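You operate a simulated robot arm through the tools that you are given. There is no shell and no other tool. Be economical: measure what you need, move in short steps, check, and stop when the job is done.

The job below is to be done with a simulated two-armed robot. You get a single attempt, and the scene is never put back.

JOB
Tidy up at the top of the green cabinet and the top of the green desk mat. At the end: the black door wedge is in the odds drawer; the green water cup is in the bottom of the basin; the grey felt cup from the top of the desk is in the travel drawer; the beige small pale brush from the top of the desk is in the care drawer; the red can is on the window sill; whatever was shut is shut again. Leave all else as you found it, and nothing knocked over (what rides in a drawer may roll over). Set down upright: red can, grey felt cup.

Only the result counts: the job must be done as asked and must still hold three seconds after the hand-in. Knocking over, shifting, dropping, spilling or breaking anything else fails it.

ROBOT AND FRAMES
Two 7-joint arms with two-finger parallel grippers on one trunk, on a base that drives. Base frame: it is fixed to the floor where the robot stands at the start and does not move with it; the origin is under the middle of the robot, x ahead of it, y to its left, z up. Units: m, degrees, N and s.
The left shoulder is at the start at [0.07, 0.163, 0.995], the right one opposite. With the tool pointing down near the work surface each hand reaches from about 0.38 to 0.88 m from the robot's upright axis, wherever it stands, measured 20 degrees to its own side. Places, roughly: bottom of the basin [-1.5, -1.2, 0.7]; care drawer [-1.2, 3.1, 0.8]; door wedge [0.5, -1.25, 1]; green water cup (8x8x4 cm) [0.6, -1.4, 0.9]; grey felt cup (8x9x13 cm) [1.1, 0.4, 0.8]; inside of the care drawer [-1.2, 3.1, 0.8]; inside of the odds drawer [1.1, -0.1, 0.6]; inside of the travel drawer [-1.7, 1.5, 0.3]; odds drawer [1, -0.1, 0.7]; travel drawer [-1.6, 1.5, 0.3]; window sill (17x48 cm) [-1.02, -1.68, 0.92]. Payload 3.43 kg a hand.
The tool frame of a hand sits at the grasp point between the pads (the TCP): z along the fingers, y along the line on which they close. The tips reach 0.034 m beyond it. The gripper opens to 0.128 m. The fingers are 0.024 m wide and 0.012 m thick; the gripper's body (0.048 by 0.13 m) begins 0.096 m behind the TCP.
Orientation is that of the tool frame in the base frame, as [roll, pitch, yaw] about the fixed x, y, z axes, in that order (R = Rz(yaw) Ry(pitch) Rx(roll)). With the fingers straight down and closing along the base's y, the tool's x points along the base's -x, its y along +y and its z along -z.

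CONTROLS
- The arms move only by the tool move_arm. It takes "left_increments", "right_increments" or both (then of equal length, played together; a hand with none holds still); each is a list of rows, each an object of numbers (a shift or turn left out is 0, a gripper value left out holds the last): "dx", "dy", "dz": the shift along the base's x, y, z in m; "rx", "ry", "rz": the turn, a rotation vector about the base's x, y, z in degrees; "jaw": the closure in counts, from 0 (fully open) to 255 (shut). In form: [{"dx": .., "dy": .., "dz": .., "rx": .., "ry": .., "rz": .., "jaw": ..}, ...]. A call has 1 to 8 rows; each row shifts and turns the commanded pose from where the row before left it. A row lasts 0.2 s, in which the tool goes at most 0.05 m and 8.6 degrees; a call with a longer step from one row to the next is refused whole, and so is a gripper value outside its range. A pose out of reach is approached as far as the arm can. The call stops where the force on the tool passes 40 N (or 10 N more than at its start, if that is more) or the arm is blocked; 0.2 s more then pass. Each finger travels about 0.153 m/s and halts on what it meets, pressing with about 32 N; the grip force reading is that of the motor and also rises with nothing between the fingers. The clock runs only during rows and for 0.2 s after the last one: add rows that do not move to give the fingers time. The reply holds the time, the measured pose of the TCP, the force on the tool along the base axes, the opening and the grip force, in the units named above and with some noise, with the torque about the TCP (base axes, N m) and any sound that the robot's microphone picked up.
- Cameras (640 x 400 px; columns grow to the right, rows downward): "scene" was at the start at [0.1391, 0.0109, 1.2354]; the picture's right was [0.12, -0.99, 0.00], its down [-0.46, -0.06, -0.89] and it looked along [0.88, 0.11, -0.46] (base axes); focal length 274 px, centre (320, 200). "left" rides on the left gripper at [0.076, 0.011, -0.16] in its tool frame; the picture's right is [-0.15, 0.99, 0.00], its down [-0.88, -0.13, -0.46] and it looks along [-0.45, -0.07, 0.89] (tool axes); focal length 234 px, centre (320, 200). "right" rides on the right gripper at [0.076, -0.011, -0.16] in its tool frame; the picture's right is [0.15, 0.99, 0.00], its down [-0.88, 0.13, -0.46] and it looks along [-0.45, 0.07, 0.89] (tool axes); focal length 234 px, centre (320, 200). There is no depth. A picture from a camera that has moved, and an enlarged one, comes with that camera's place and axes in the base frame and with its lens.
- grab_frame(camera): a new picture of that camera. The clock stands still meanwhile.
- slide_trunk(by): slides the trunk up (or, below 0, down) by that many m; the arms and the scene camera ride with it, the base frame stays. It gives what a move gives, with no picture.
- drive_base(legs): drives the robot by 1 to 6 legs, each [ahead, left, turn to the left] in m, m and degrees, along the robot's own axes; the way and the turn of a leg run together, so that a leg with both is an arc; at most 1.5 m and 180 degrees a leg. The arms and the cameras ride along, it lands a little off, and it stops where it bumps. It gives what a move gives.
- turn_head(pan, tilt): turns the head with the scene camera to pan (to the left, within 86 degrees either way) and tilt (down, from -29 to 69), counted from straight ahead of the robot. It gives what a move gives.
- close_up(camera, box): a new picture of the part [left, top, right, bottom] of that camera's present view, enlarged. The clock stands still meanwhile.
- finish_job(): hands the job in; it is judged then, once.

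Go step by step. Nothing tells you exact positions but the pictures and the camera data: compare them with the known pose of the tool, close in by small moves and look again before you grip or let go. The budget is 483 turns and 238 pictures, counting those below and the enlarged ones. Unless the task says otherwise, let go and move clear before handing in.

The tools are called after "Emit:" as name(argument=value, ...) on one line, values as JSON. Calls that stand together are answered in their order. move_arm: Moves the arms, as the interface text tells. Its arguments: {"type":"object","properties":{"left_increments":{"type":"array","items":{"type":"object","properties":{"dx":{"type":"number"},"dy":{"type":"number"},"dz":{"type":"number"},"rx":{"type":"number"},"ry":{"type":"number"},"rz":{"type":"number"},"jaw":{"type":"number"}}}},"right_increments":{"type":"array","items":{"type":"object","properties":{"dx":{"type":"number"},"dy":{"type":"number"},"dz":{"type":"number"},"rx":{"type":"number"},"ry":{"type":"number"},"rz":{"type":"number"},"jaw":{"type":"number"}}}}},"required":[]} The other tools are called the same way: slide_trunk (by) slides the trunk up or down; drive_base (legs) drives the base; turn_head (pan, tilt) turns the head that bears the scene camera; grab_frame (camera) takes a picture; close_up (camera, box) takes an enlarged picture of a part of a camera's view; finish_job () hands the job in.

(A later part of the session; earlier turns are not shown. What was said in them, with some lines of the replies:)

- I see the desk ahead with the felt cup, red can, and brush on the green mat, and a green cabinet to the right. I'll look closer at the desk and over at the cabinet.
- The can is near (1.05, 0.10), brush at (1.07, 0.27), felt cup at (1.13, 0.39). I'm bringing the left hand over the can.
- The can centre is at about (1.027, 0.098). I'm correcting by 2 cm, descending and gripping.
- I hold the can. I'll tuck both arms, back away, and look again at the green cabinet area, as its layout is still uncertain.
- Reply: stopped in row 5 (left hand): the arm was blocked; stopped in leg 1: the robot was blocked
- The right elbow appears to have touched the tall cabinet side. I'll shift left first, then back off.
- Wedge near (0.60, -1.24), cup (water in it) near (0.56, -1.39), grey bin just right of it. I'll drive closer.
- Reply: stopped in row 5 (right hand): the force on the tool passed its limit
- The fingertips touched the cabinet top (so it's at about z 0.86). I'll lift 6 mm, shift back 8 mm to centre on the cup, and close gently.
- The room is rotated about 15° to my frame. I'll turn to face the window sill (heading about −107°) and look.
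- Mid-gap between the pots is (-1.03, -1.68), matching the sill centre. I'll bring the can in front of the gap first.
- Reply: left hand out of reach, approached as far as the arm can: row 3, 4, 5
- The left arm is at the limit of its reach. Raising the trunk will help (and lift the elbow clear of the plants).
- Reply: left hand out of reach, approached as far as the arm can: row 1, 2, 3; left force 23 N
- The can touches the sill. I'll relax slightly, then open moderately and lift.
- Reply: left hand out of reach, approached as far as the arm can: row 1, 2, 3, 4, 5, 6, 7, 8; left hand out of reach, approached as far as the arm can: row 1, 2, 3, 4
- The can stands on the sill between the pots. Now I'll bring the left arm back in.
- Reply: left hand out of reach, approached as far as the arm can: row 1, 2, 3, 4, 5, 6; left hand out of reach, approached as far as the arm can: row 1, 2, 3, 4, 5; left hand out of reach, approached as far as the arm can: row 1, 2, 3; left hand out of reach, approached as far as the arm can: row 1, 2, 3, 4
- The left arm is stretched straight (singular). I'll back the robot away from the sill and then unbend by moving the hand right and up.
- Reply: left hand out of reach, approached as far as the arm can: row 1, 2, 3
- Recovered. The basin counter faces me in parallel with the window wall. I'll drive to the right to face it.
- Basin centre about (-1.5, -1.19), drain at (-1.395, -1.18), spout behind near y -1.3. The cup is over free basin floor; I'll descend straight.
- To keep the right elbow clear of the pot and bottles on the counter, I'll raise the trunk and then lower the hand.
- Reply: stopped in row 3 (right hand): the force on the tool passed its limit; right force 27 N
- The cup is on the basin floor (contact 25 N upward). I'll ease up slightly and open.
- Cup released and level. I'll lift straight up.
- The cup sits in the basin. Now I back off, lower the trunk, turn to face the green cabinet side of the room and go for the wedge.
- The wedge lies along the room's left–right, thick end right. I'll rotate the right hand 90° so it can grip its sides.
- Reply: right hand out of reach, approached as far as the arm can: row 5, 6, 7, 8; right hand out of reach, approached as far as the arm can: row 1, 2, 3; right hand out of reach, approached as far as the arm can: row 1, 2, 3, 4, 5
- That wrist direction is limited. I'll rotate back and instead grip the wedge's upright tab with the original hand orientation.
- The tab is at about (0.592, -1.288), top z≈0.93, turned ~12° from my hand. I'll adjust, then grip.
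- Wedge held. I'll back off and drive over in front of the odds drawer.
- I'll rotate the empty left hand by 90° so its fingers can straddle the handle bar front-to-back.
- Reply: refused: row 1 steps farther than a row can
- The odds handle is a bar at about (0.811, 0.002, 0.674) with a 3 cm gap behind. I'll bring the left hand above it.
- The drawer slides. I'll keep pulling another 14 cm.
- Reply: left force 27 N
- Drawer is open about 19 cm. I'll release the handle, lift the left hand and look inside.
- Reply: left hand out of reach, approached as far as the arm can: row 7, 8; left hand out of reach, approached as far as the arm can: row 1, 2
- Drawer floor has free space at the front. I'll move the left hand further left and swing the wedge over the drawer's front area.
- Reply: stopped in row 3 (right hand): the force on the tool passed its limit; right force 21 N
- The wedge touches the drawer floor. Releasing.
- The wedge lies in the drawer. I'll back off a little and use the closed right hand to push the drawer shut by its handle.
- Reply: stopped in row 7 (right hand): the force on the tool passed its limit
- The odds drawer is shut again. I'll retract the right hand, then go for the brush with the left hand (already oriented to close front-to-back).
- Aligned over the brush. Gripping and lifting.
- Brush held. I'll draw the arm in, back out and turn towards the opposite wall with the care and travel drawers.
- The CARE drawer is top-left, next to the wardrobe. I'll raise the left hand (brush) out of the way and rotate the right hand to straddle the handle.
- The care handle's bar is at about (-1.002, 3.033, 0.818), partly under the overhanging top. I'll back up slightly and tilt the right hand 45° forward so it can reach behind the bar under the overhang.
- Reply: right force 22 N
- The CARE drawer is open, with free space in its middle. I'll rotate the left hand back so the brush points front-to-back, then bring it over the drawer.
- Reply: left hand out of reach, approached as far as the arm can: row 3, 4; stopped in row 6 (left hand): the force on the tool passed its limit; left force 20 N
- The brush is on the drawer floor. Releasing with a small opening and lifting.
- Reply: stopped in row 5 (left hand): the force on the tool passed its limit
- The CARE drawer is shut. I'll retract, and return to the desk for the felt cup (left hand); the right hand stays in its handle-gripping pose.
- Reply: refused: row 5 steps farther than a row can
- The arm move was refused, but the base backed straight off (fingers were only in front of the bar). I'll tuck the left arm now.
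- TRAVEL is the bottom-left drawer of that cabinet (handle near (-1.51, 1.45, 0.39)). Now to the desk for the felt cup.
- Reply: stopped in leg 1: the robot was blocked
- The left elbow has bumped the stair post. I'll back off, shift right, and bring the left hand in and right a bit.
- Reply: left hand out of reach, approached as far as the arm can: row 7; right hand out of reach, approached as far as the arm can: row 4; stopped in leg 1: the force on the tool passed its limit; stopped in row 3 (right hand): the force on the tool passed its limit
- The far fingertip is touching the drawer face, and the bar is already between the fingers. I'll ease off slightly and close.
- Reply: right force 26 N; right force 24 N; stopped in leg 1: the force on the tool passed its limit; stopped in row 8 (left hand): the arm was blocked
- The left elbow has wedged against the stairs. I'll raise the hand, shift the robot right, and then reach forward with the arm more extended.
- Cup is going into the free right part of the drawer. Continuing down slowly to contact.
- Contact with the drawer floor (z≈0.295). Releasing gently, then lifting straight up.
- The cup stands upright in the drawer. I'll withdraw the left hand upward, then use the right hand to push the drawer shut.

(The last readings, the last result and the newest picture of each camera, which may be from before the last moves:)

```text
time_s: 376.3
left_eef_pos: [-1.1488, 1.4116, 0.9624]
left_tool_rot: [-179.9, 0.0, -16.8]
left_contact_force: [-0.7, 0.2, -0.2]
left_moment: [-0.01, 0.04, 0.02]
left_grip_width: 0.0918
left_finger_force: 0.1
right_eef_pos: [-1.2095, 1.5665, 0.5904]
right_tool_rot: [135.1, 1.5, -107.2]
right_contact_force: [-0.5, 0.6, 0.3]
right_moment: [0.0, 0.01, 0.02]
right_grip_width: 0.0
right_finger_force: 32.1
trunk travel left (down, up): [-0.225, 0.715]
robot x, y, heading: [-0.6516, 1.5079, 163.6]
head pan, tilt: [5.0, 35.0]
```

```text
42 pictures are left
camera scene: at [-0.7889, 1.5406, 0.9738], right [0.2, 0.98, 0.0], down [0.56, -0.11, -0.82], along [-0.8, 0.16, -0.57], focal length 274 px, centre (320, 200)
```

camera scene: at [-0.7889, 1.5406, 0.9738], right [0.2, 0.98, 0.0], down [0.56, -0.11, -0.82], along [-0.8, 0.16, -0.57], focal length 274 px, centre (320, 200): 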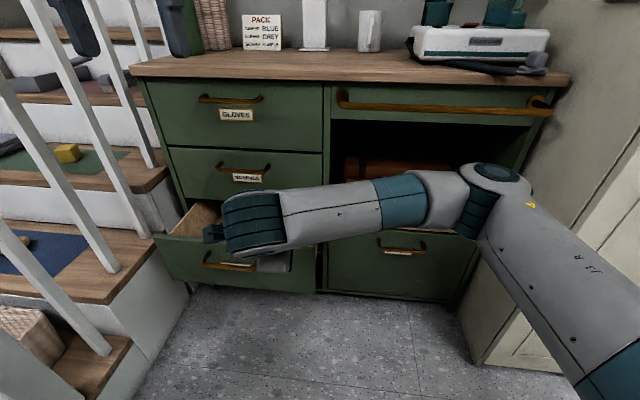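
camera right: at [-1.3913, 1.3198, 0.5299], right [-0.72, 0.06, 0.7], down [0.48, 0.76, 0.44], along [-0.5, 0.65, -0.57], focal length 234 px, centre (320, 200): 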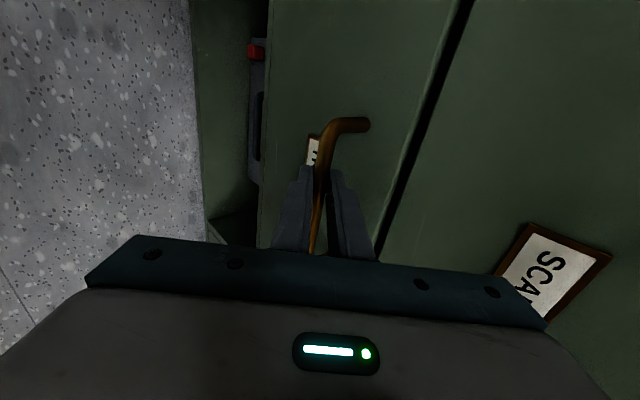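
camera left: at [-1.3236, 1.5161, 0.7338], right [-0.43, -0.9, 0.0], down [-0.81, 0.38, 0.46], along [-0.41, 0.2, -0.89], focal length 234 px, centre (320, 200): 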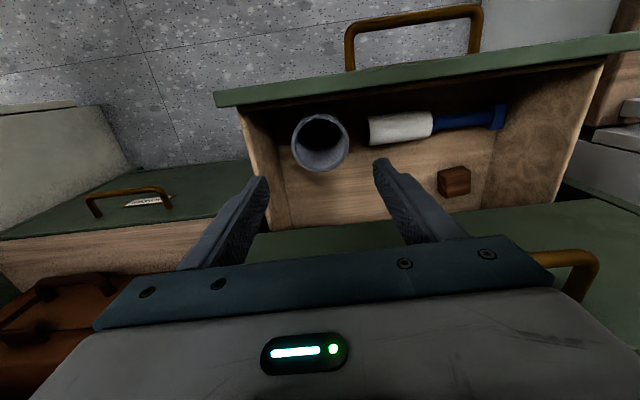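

Emit:
move_arm(right_increments=[{"dx": -0.011, "dy": -0.037, "dz": -0.02}, {"dx": -0.011, "dy": -0.037, "dz": -0.02}, {"dz": -0.04}, {"dz": -0.036}, {}])

Emit:
grab_frame(camera="right")

Emit:
grab_frame(camera="scene")

```text
time_s: 377.5
left_eef_pos: [-1.1471, 1.4123, 0.9629]
left_tool_rot: [-179.7, 0.0, -16.8]
left_contact_force: [0.8, 0.0, -0.4]
left_moment: [0.02, -0.01, 0.0]
left_grip_width: 0.0921
left_finger_force: 0.1
right_eef_pos: [-1.2334, 1.4915, 0.4757]
right_tool_rot: [135.1, 1.5, -107.1]
right_contact_force: [0.2, 0.7, 0.5]
right_moment: [0.0, 0.0, 0.04]
right_grip_width: 0.0
right_finger_force: 32.0
trunk travel left (down, up): [-0.225, 0.715]
robot x, y, heading: [-0.6495, 1.5113, 163.7]
head pan, tilt: [5.0, 35.0]
```

```text
41 pictures are left
camera right: at [-1.1415, 1.38, 0.5786], right [-0.72, 0.05, 0.69], down [0.48, 0.76, 0.44], along [-0.51, 0.64, -0.57], focal length 234 px, centre (320, 200)
```

right: 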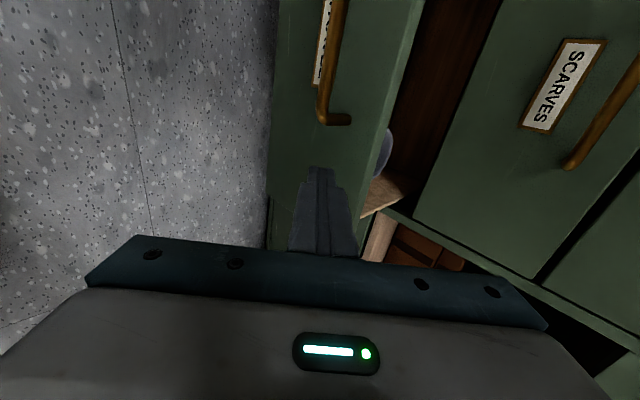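

```text
40 pictures are left
camera scene: at [-0.7888, 1.541, 0.9738], right [0.2, 0.98, 0.0], down [0.56, -0.11, -0.82], along [-0.8, 0.16, -0.57], focal length 274 px, centre (320, 200)
```

scene: 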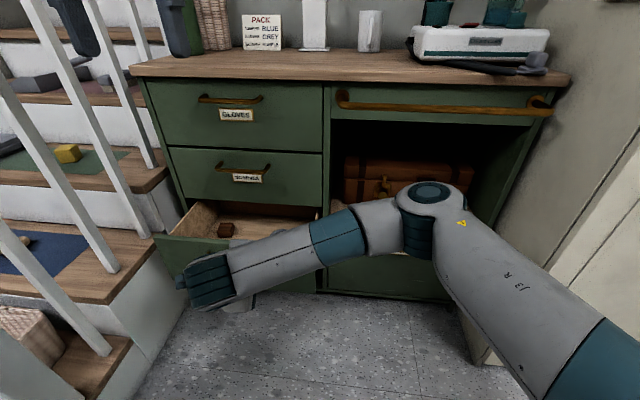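

Emit:
move_arm(right_increments=[{"dx": -0.0191, "dy": 0.0058}, {"dx": -0.0191, "dy": 0.0058}, {"dx": -0.0144, "dy": 0.0044}, {"dx": -0.0144, "dy": 0.0044}, {"dx": -0.0144, "dy": 0.0044}, {"dx": -0.0144, "dy": 0.0044}, {"dx": -0.0144, "dy": 0.0044}, {"dx": -0.0144, "dy": 0.0044}])

Emit:
grab_frame(camera="right")

```text
time_s: 379.3
left_eef_pos: [-1.1481, 1.4119, 0.9617]
left_tool_rot: [-179.8, -0.1, -16.7]
left_contact_force: [0.6, 0.8, 0.5]
left_moment: [-0.02, 0.0, -0.02]
left_grip_width: 0.0919
left_finger_force: 0.1
right_eef_pos: [-1.36, 1.5311, 0.4748]
right_tool_rot: [135.1, 1.5, -107.2]
right_contact_force: [0.5, 0.1, -0.1]
right_moment: [0.0, -0.04, -0.01]
right_grip_width: 0.0
right_finger_force: 32.3
trunk travel left (down, up): [-0.225, 0.715]
robot x, y, heading: [-0.6525, 1.5072, 163.2]
head pan, tilt: [5.0, 35.0]
```

```text
39 pictures are left
camera right: at [-1.2674, 1.4189, 0.5781], right [-0.72, 0.05, 0.69], down [0.47, 0.76, 0.44], along [-0.51, 0.64, -0.57], focal length 234 px, centre (320, 200)
```

right: 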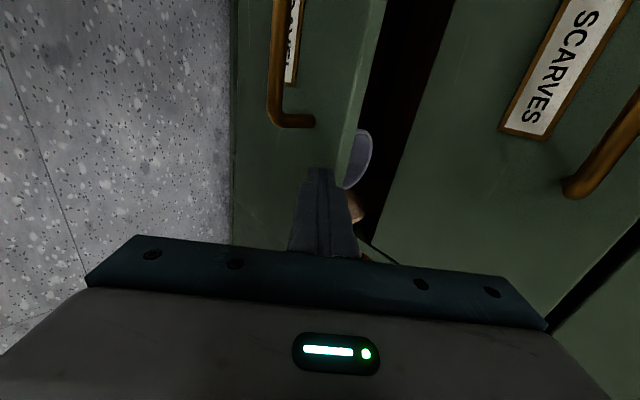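

Emit:
move_arm(right_increments=[{"dx": -0.0144, "dy": 0.0044}, {"dx": -0.0144, "dy": 0.0044}, {"dx": -0.0144, "dy": 0.0044}, {"dx": -0.0144, "dy": 0.0044}, {"dx": -0.0144, "dy": 0.0044}, {"dx": -0.0096, "dy": 0.0029}, {}])

Emit:
move_arm(right_increments=[{"dx": -0.0067, "dy": 0.002}, {}, {"dx": -0.0057, "dy": 0.0017}, {}, {"dx": -0.0048, "dy": 0.0015}, {}, {"dx": -0.0048, "dy": 0.0015}, {}])

Emit:
grab_frame(camera="right")

Emit:
grab_frame(camera="scene")

```text
time_s: 380.9
left_eef_pos: [-1.1474, 1.4134, 0.9621]
left_tool_rot: [-179.8, 0.0, -16.8]
left_contact_force: [-0.1, -0.1, -1.4]
left_moment: [0.01, 0.0, -0.02]
left_grip_width: 0.0919
left_finger_force: 0.2
right_eef_pos: [-1.4402, 1.555, 0.475]
right_tool_rot: [135.0, 1.3, -107.1]
right_contact_force: [0.5, 0.1, 0.0]
right_moment: [0.02, -0.02, 0.01]
right_grip_width: 0.0001
right_finger_force: 32.0
trunk travel left (down, up): [-0.225, 0.715]
robot x, y, heading: [-0.654, 1.512, 163.8]
head pan, tilt: [5.0, 35.0]
```

```text
time_s: 382.7
left_eef_pos: [-1.1457, 1.4132, 0.9638]
left_tool_rot: [-180.0, 0.0, -16.8]
left_contact_force: [-0.7, -0.3, -0.1]
left_moment: [-0.03, 0.0, -0.03]
left_grip_width: 0.0919
left_finger_force: 0.0
right_eef_pos: [-1.4608, 1.5618, 0.4759]
right_tool_rot: [135.1, 1.4, -107.1]
right_contact_force: [30.4, 1.1, 3.1]
right_moment: [0.03, -0.45, -0.01]
right_grip_width: 0.0
right_finger_force: 32.1
trunk travel left (down, up): [-0.225, 0.715]
robot x, y, heading: [-0.6533, 1.5145, 163.7]
head pan, tilt: [5.0, 35.0]
```

```text
38 pictures are left
camera right: at [-1.3688, 1.4498, 0.5791], right [-0.72, 0.05, 0.69], down [0.47, 0.76, 0.44], along [-0.51, 0.64, -0.57], focal length 234 px, centre (320, 200)
```

right: 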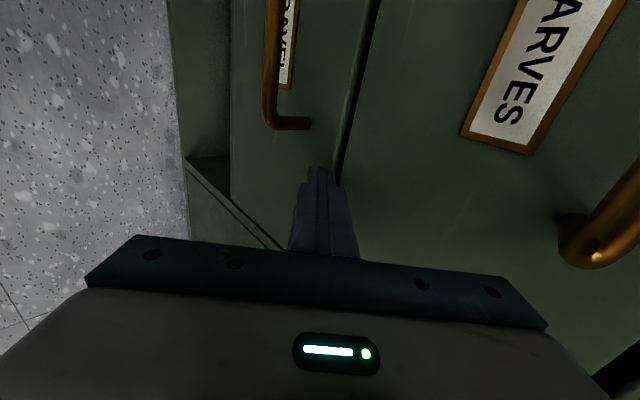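

```text
37 pictures are left
camera scene: at [-0.7866, 1.5411, 0.9741], right [0.2, 0.98, 0.0], down [0.56, -0.11, -0.82], along [-0.8, 0.16, -0.57], focal length 274 px, centre (320, 200)
```

scene: 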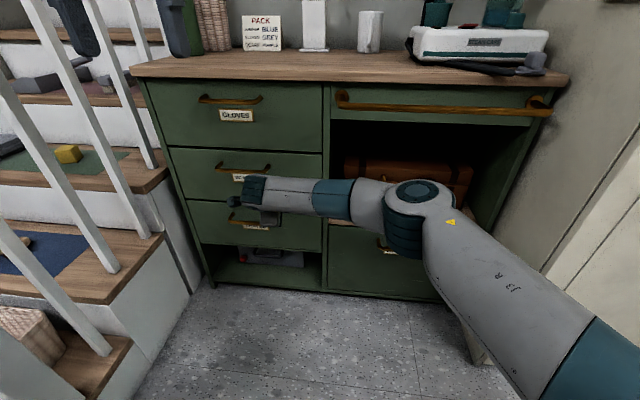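

TRAVEL is shut (30 N resistance, flush). I'll withdraw the hand and check.

Emit:
move_arm(right_increments=[{"dx": 0.03, "dy": -0.009}, {"dx": 0.04, "dy": -0.012}, {"dx": 0.04, "dy": -0.012}, {"dx": 0.04, "dy": -0.012}, {"dx": 0.04, "dy": -0.012}])

Emit:
drive_base(legs=[[-0.35, 0, 0]])

Emit:
grab_frame(camera="scene")

```text
time_s: 383.9
left_eef_pos: [-1.1475, 1.4125, 0.9646]
left_tool_rot: [-179.8, -0.1, -16.8]
left_contact_force: [0.7, -0.3, -0.8]
left_moment: [0.04, 0.01, 0.02]
left_grip_width: 0.0919
left_finger_force: 0.0
right_eef_pos: [-1.2735, 1.5053, 0.4757]
right_tool_rot: [135.1, 1.4, -107.1]
right_contact_force: [-0.2, 0.0, -0.3]
right_moment: [-0.02, -0.03, 0.0]
right_grip_width: 0.0
right_finger_force: 32.0
trunk travel left (down, up): [-0.225, 0.715]
robot x, y, heading: [-0.6521, 1.5093, 163.8]
head pan, tilt: [5.0, 35.0]
```

```text
time_s: 386.2
left_eef_pos: [-0.8139, 1.3138, 0.9631]
left_tool_rot: [-179.8, 0.1, -16.8]
left_contact_force: [-1.1, -0.9, -0.5]
left_moment: [0.01, 0.02, -0.02]
left_grip_width: 0.092
left_finger_force: 0.0
right_eef_pos: [-0.9386, 1.4072, 0.4752]
right_tool_rot: [135.1, 1.4, -107.1]
right_contact_force: [0.2, 0.2, 0.5]
right_moment: [-0.03, -0.03, 0.0]
right_grip_width: 0.0
right_finger_force: 32.4
trunk travel left (down, up): [-0.225, 0.715]
robot x, y, heading: [-0.3176, 1.4113, 163.5]
head pan, tilt: [5.0, 35.0]
```

```text
36 pictures are left
camera scene: at [-0.4538, 1.4425, 0.9739], right [0.2, 0.98, 0.0], down [0.56, -0.11, -0.82], along [-0.8, 0.16, -0.57], focal length 274 px, centre (320, 200)
```

scene: 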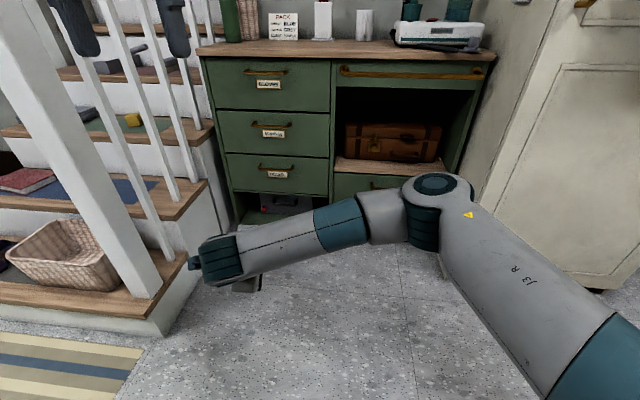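

Emit:
slide_trunk(by=0.35)

Emit:
drive_base(legs=[[0, -1.1, 0]])

Emit:
turn_head(pan=-5, tilt=30)

Emit:
grab_frame(camera="scene")

```text
time_s: 389.6
left_eef_pos: [-0.8136, 1.3133, 1.3132]
left_tool_rot: [-179.8, 0.0, -16.8]
left_contact_force: [-0.4, -0.3, -0.3]
left_moment: [0.03, 0.03, 0.0]
left_grip_width: 0.0918
left_finger_force: 0.1
right_eef_pos: [-0.9395, 1.4061, 0.8248]
right_tool_rot: [135.1, 1.5, -107.2]
right_contact_force: [-0.8, 0.2, -0.6]
right_moment: [-0.02, 0.03, 0.01]
right_grip_width: 0.0
right_finger_force: 32.2
trunk travel left (down, up): [-0.575, 0.365]
robot x, y, heading: [-0.32, 1.4136, 163.3]
head pan, tilt: [5.0, 35.0]
```

```text
time_s: 395.2
left_eef_pos: [-0.5012, 2.3701, 1.3129]
left_tool_rot: [-179.7, 0.0, -17.0]
left_contact_force: [-0.9, -0.1, -0.1]
left_moment: [0.02, -0.02, -0.02]
left_grip_width: 0.092
left_finger_force: 0.0
right_eef_pos: [-0.6255, 2.4632, 0.8247]
right_tool_rot: [135.1, 1.4, -107.4]
right_contact_force: [-0.6, 0.0, 0.5]
right_moment: [-0.02, -0.01, 0.02]
right_grip_width: 0.0001
right_finger_force: 32.5
trunk travel left (down, up): [-0.575, 0.365]
robot x, y, heading: [-0.0052, 2.4642, 163.0]
head pan, tilt: [5.0, 35.0]
```

```text
time_s: 395.9
left_eef_pos: [-0.5009, 2.3691, 1.3142]
left_tool_rot: [-179.7, 0.0, -17.1]
left_contact_force: [0.7, -0.2, -0.1]
left_moment: [-0.02, -0.01, 0.01]
left_grip_width: 0.0918
left_finger_force: 0.1
right_eef_pos: [-0.626, 2.4628, 0.825]
right_tool_rot: [135.1, 1.5, -107.5]
right_contact_force: [0.9, 0.2, -0.3]
right_moment: [0.01, -0.02, 0.01]
right_grip_width: 0.0
right_finger_force: 31.8
trunk travel left (down, up): [-0.575, 0.365]
robot x, y, heading: [-0.0008, 2.4621, 163.4]
head pan, tilt: [-5.0, 30.0]
```

```text
35 pictures are left
camera scene: at [-0.1396, 2.5117, 1.3316], right [0.37, 0.93, 0.0], down [0.47, -0.18, -0.87], along [-0.8, 0.32, -0.5], focal length 274 px, centre (320, 200)
```

scene: 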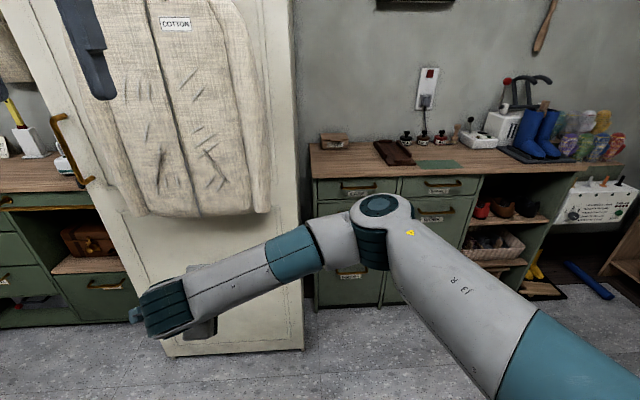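

CARE is flush too. One last look at the desk, sill and basin before handing in.

Emit:
drive_base(legs=[[0.1, 1.5, 0], [0.3, 0.4, 0], [0, 0, 130]])

Emit:
turn_head(pan=40, tilt=22)

Emit:
grab_frame(camera="scene")

Emit:
turn_head(pan=-45, tilt=22)

Emit:
grab_frame(camera="scene")

```text
refused: leg 1 is longer than a leg can be; nothing moved
```

```text
time_s: 397.1
left_eef_pos: [-0.5021, 2.3689, 1.3126]
left_tool_rot: [-179.8, 0.0, -17.1]
left_contact_force: [-0.9, -0.3, 0.0]
left_moment: [0.01, 0.0, -0.04]
left_grip_width: 0.0919
left_finger_force: 0.0
right_eef_pos: [-0.6266, 2.4625, 0.8258]
right_tool_rot: [135.2, 1.4, -107.5]
right_contact_force: [0.0, 0.6, 0.0]
right_moment: [0.01, -0.01, -0.01]
right_grip_width: 0.0002
right_finger_force: 32.2
trunk travel left (down, up): [-0.575, 0.365]
robot x, y, heading: [-0.0058, 2.4648, 163.1]
head pan, tilt: [40.0, 22.0]
```

```text
34 pictures are left
camera scene: at [-0.1408, 2.4417, 1.3444], right [-0.4, 0.92, 0.0], down [0.34, 0.15, -0.93], along [-0.85, -0.37, -0.38], focal length 274 px, centre (320, 200)
```

scene: 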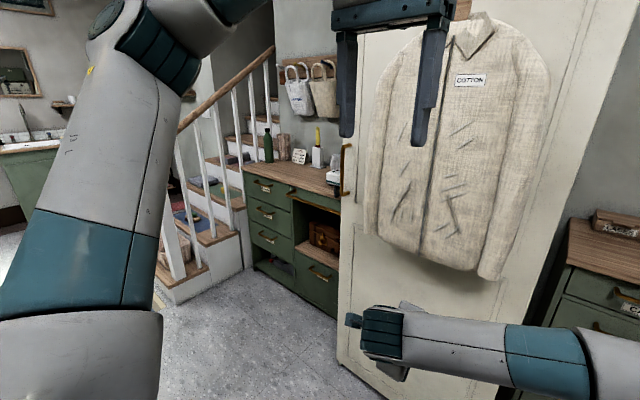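

```text
time_s: 398.6
left_eef_pos: [-0.501, 2.3692, 1.3133]
left_tool_rot: [-179.7, 0.0, -17.2]
left_contact_force: [0.0, -0.7, 0.1]
left_moment: [-0.03, -0.02, -0.01]
left_grip_width: 0.0919
left_finger_force: 0.1
right_eef_pos: [-0.6271, 2.4624, 0.826]
right_tool_rot: [135.1, 1.4, -107.4]
right_contact_force: [-0.1, 0.1, -0.1]
right_moment: [0.02, 0.02, 0.05]
right_grip_width: 0.0
right_finger_force: 32.0
trunk travel left (down, up): [-0.575, 0.365]
robot x, y, heading: [-0.0031, 2.4665, 163.3]
head pan, tilt: [-45.0, 22.0]
```

```text
33 pictures are left
camera scene: at [-0.0996, 2.56, 1.3444], right [0.88, 0.48, 0.0], down [0.18, -0.33, -0.93], along [-0.44, 0.82, -0.37], focal length 274 px, centre (320, 200)
```

scene: 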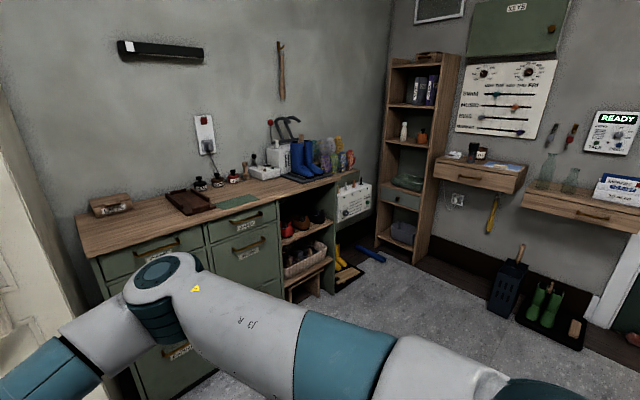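

Emit:
drive_base(legs=[[0, 1.4, 0], [0, 0.6, 0], [0, 0, 130]])

Emit:
turn_head(pan=50, tilt=22)

Emit:
grab_frame(camera="scene")

Emit:
turn_head(pan=-45, tilt=22)

Emit:
grab_frame(camera="scene")

```text
time_s: 414.0
left_eef_pos: [-0.1913, 0.2187, 1.3124]
left_tool_rot: [-179.9, 0.0, 112.2]
left_contact_force: [0.3, 0.7, 0.0]
left_moment: [0.0, -0.01, 0.02]
left_grip_width: 0.0918
left_finger_force: 0.0
right_eef_pos: [-0.1845, 0.0628, 0.8261]
right_tool_rot: [135.1, 1.5, 21.9]
right_contact_force: [0.3, -0.8, 0.0]
right_moment: [0.01, 0.02, 0.0]
right_grip_width: 0.0002
right_finger_force: 31.7
trunk travel left (down, up): [-0.575, 0.365]
robot x, y, heading: [-0.5784, 0.5409, -67.2]
head pan, tilt: [-45.0, 22.0]
```

```text
time_s: 415.7
left_eef_pos: [-0.1922, 0.2187, 1.3136]
left_tool_rot: [-179.9, 0.1, 112.3]
left_contact_force: [-0.8, 0.3, -0.2]
left_moment: [-0.03, 0.0, -0.03]
left_grip_width: 0.0921
left_finger_force: 0.1
right_eef_pos: [-0.1853, 0.0634, 0.8253]
right_tool_rot: [135.1, 1.4, 21.9]
right_contact_force: [0.6, 0.3, 1.2]
right_moment: [-0.01, -0.01, 0.02]
right_grip_width: 0.0
right_finger_force: 31.7
trunk travel left (down, up): [-0.575, 0.365]
robot x, y, heading: [-0.5792, 0.5413, -67.3]
head pan, tilt: [50.0, 22.0]
```

```text
32 pictures are left
camera scene: at [-0.4733, 0.4689, 1.3444], right [-0.3, -0.95, 0.0], down [-0.36, 0.11, -0.93], along [0.88, -0.28, -0.37], focal length 274 px, centre (320, 200)
```

scene: 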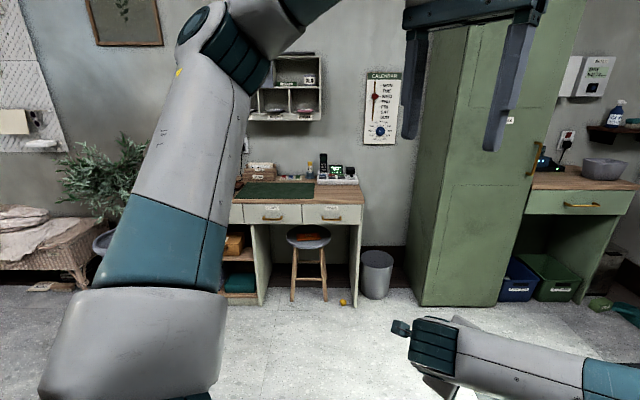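

```text
time_s: 417.4
left_eef_pos: [-0.192, 0.2204, 1.313]
left_tool_rot: [-179.7, -0.1, 112.3]
left_contact_force: [-0.2, -0.2, -1.0]
left_moment: [0.03, -0.01, 0.0]
left_grip_width: 0.0918
left_finger_force: 0.1
right_eef_pos: [-0.1839, 0.0632, 0.8258]
right_tool_rot: [135.1, 1.5, 21.9]
right_contact_force: [0.3, -0.5, -0.6]
right_moment: [0.03, -0.01, -0.05]
right_grip_width: 0.0
right_finger_force: 31.9
trunk travel left (down, up): [-0.575, 0.365]
robot x, y, heading: [-0.5819, 0.5454, -67.3]
head pan, tilt: [-45.0, 22.0]
```

```text
31 pictures are left
camera scene: at [-0.5971, 0.4108, 1.3444], right [-0.93, 0.38, 0.0], down [0.14, 0.35, -0.93], along [-0.35, -0.86, -0.37], focal length 274 px, centre (320, 200)
```

scene: 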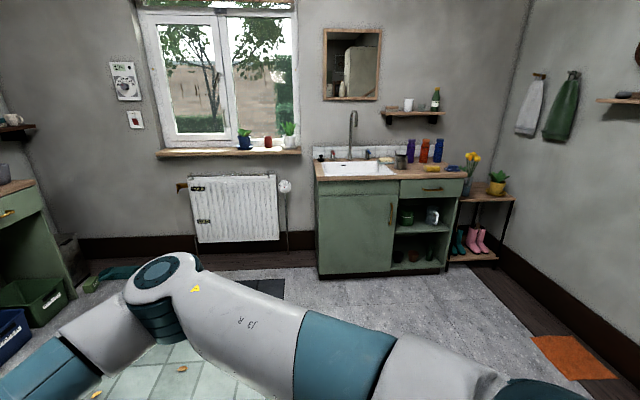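

Everything is in place: the odds, care and travel drawers are flush, the can stands on the sill, the cup is in the basin, and both hands are empty and clear. Handing in.

Emit:
finish_job()

```text
The job is handed in.
```

The tidy-up is finished and handed in; I haven't been told how it was judged.

- **Door wedge:** it lies in the odds drawer.
- **Green water cup:** it stands level in the bottom of the basin.
- **Grey felt cup:** it stood upright in the travel drawer when I pushed the drawer shut.
- **Pale brush:** it is in the care drawer.
- **Red can:** it stands upright on the window sill, between the two plant pots.
- **Drawers:** the odds, care and travel drawers are all shut again.

On the way my arms bumped the tall broom cabinet and the stair post. My last pictures showed nothing moved or knocked over.
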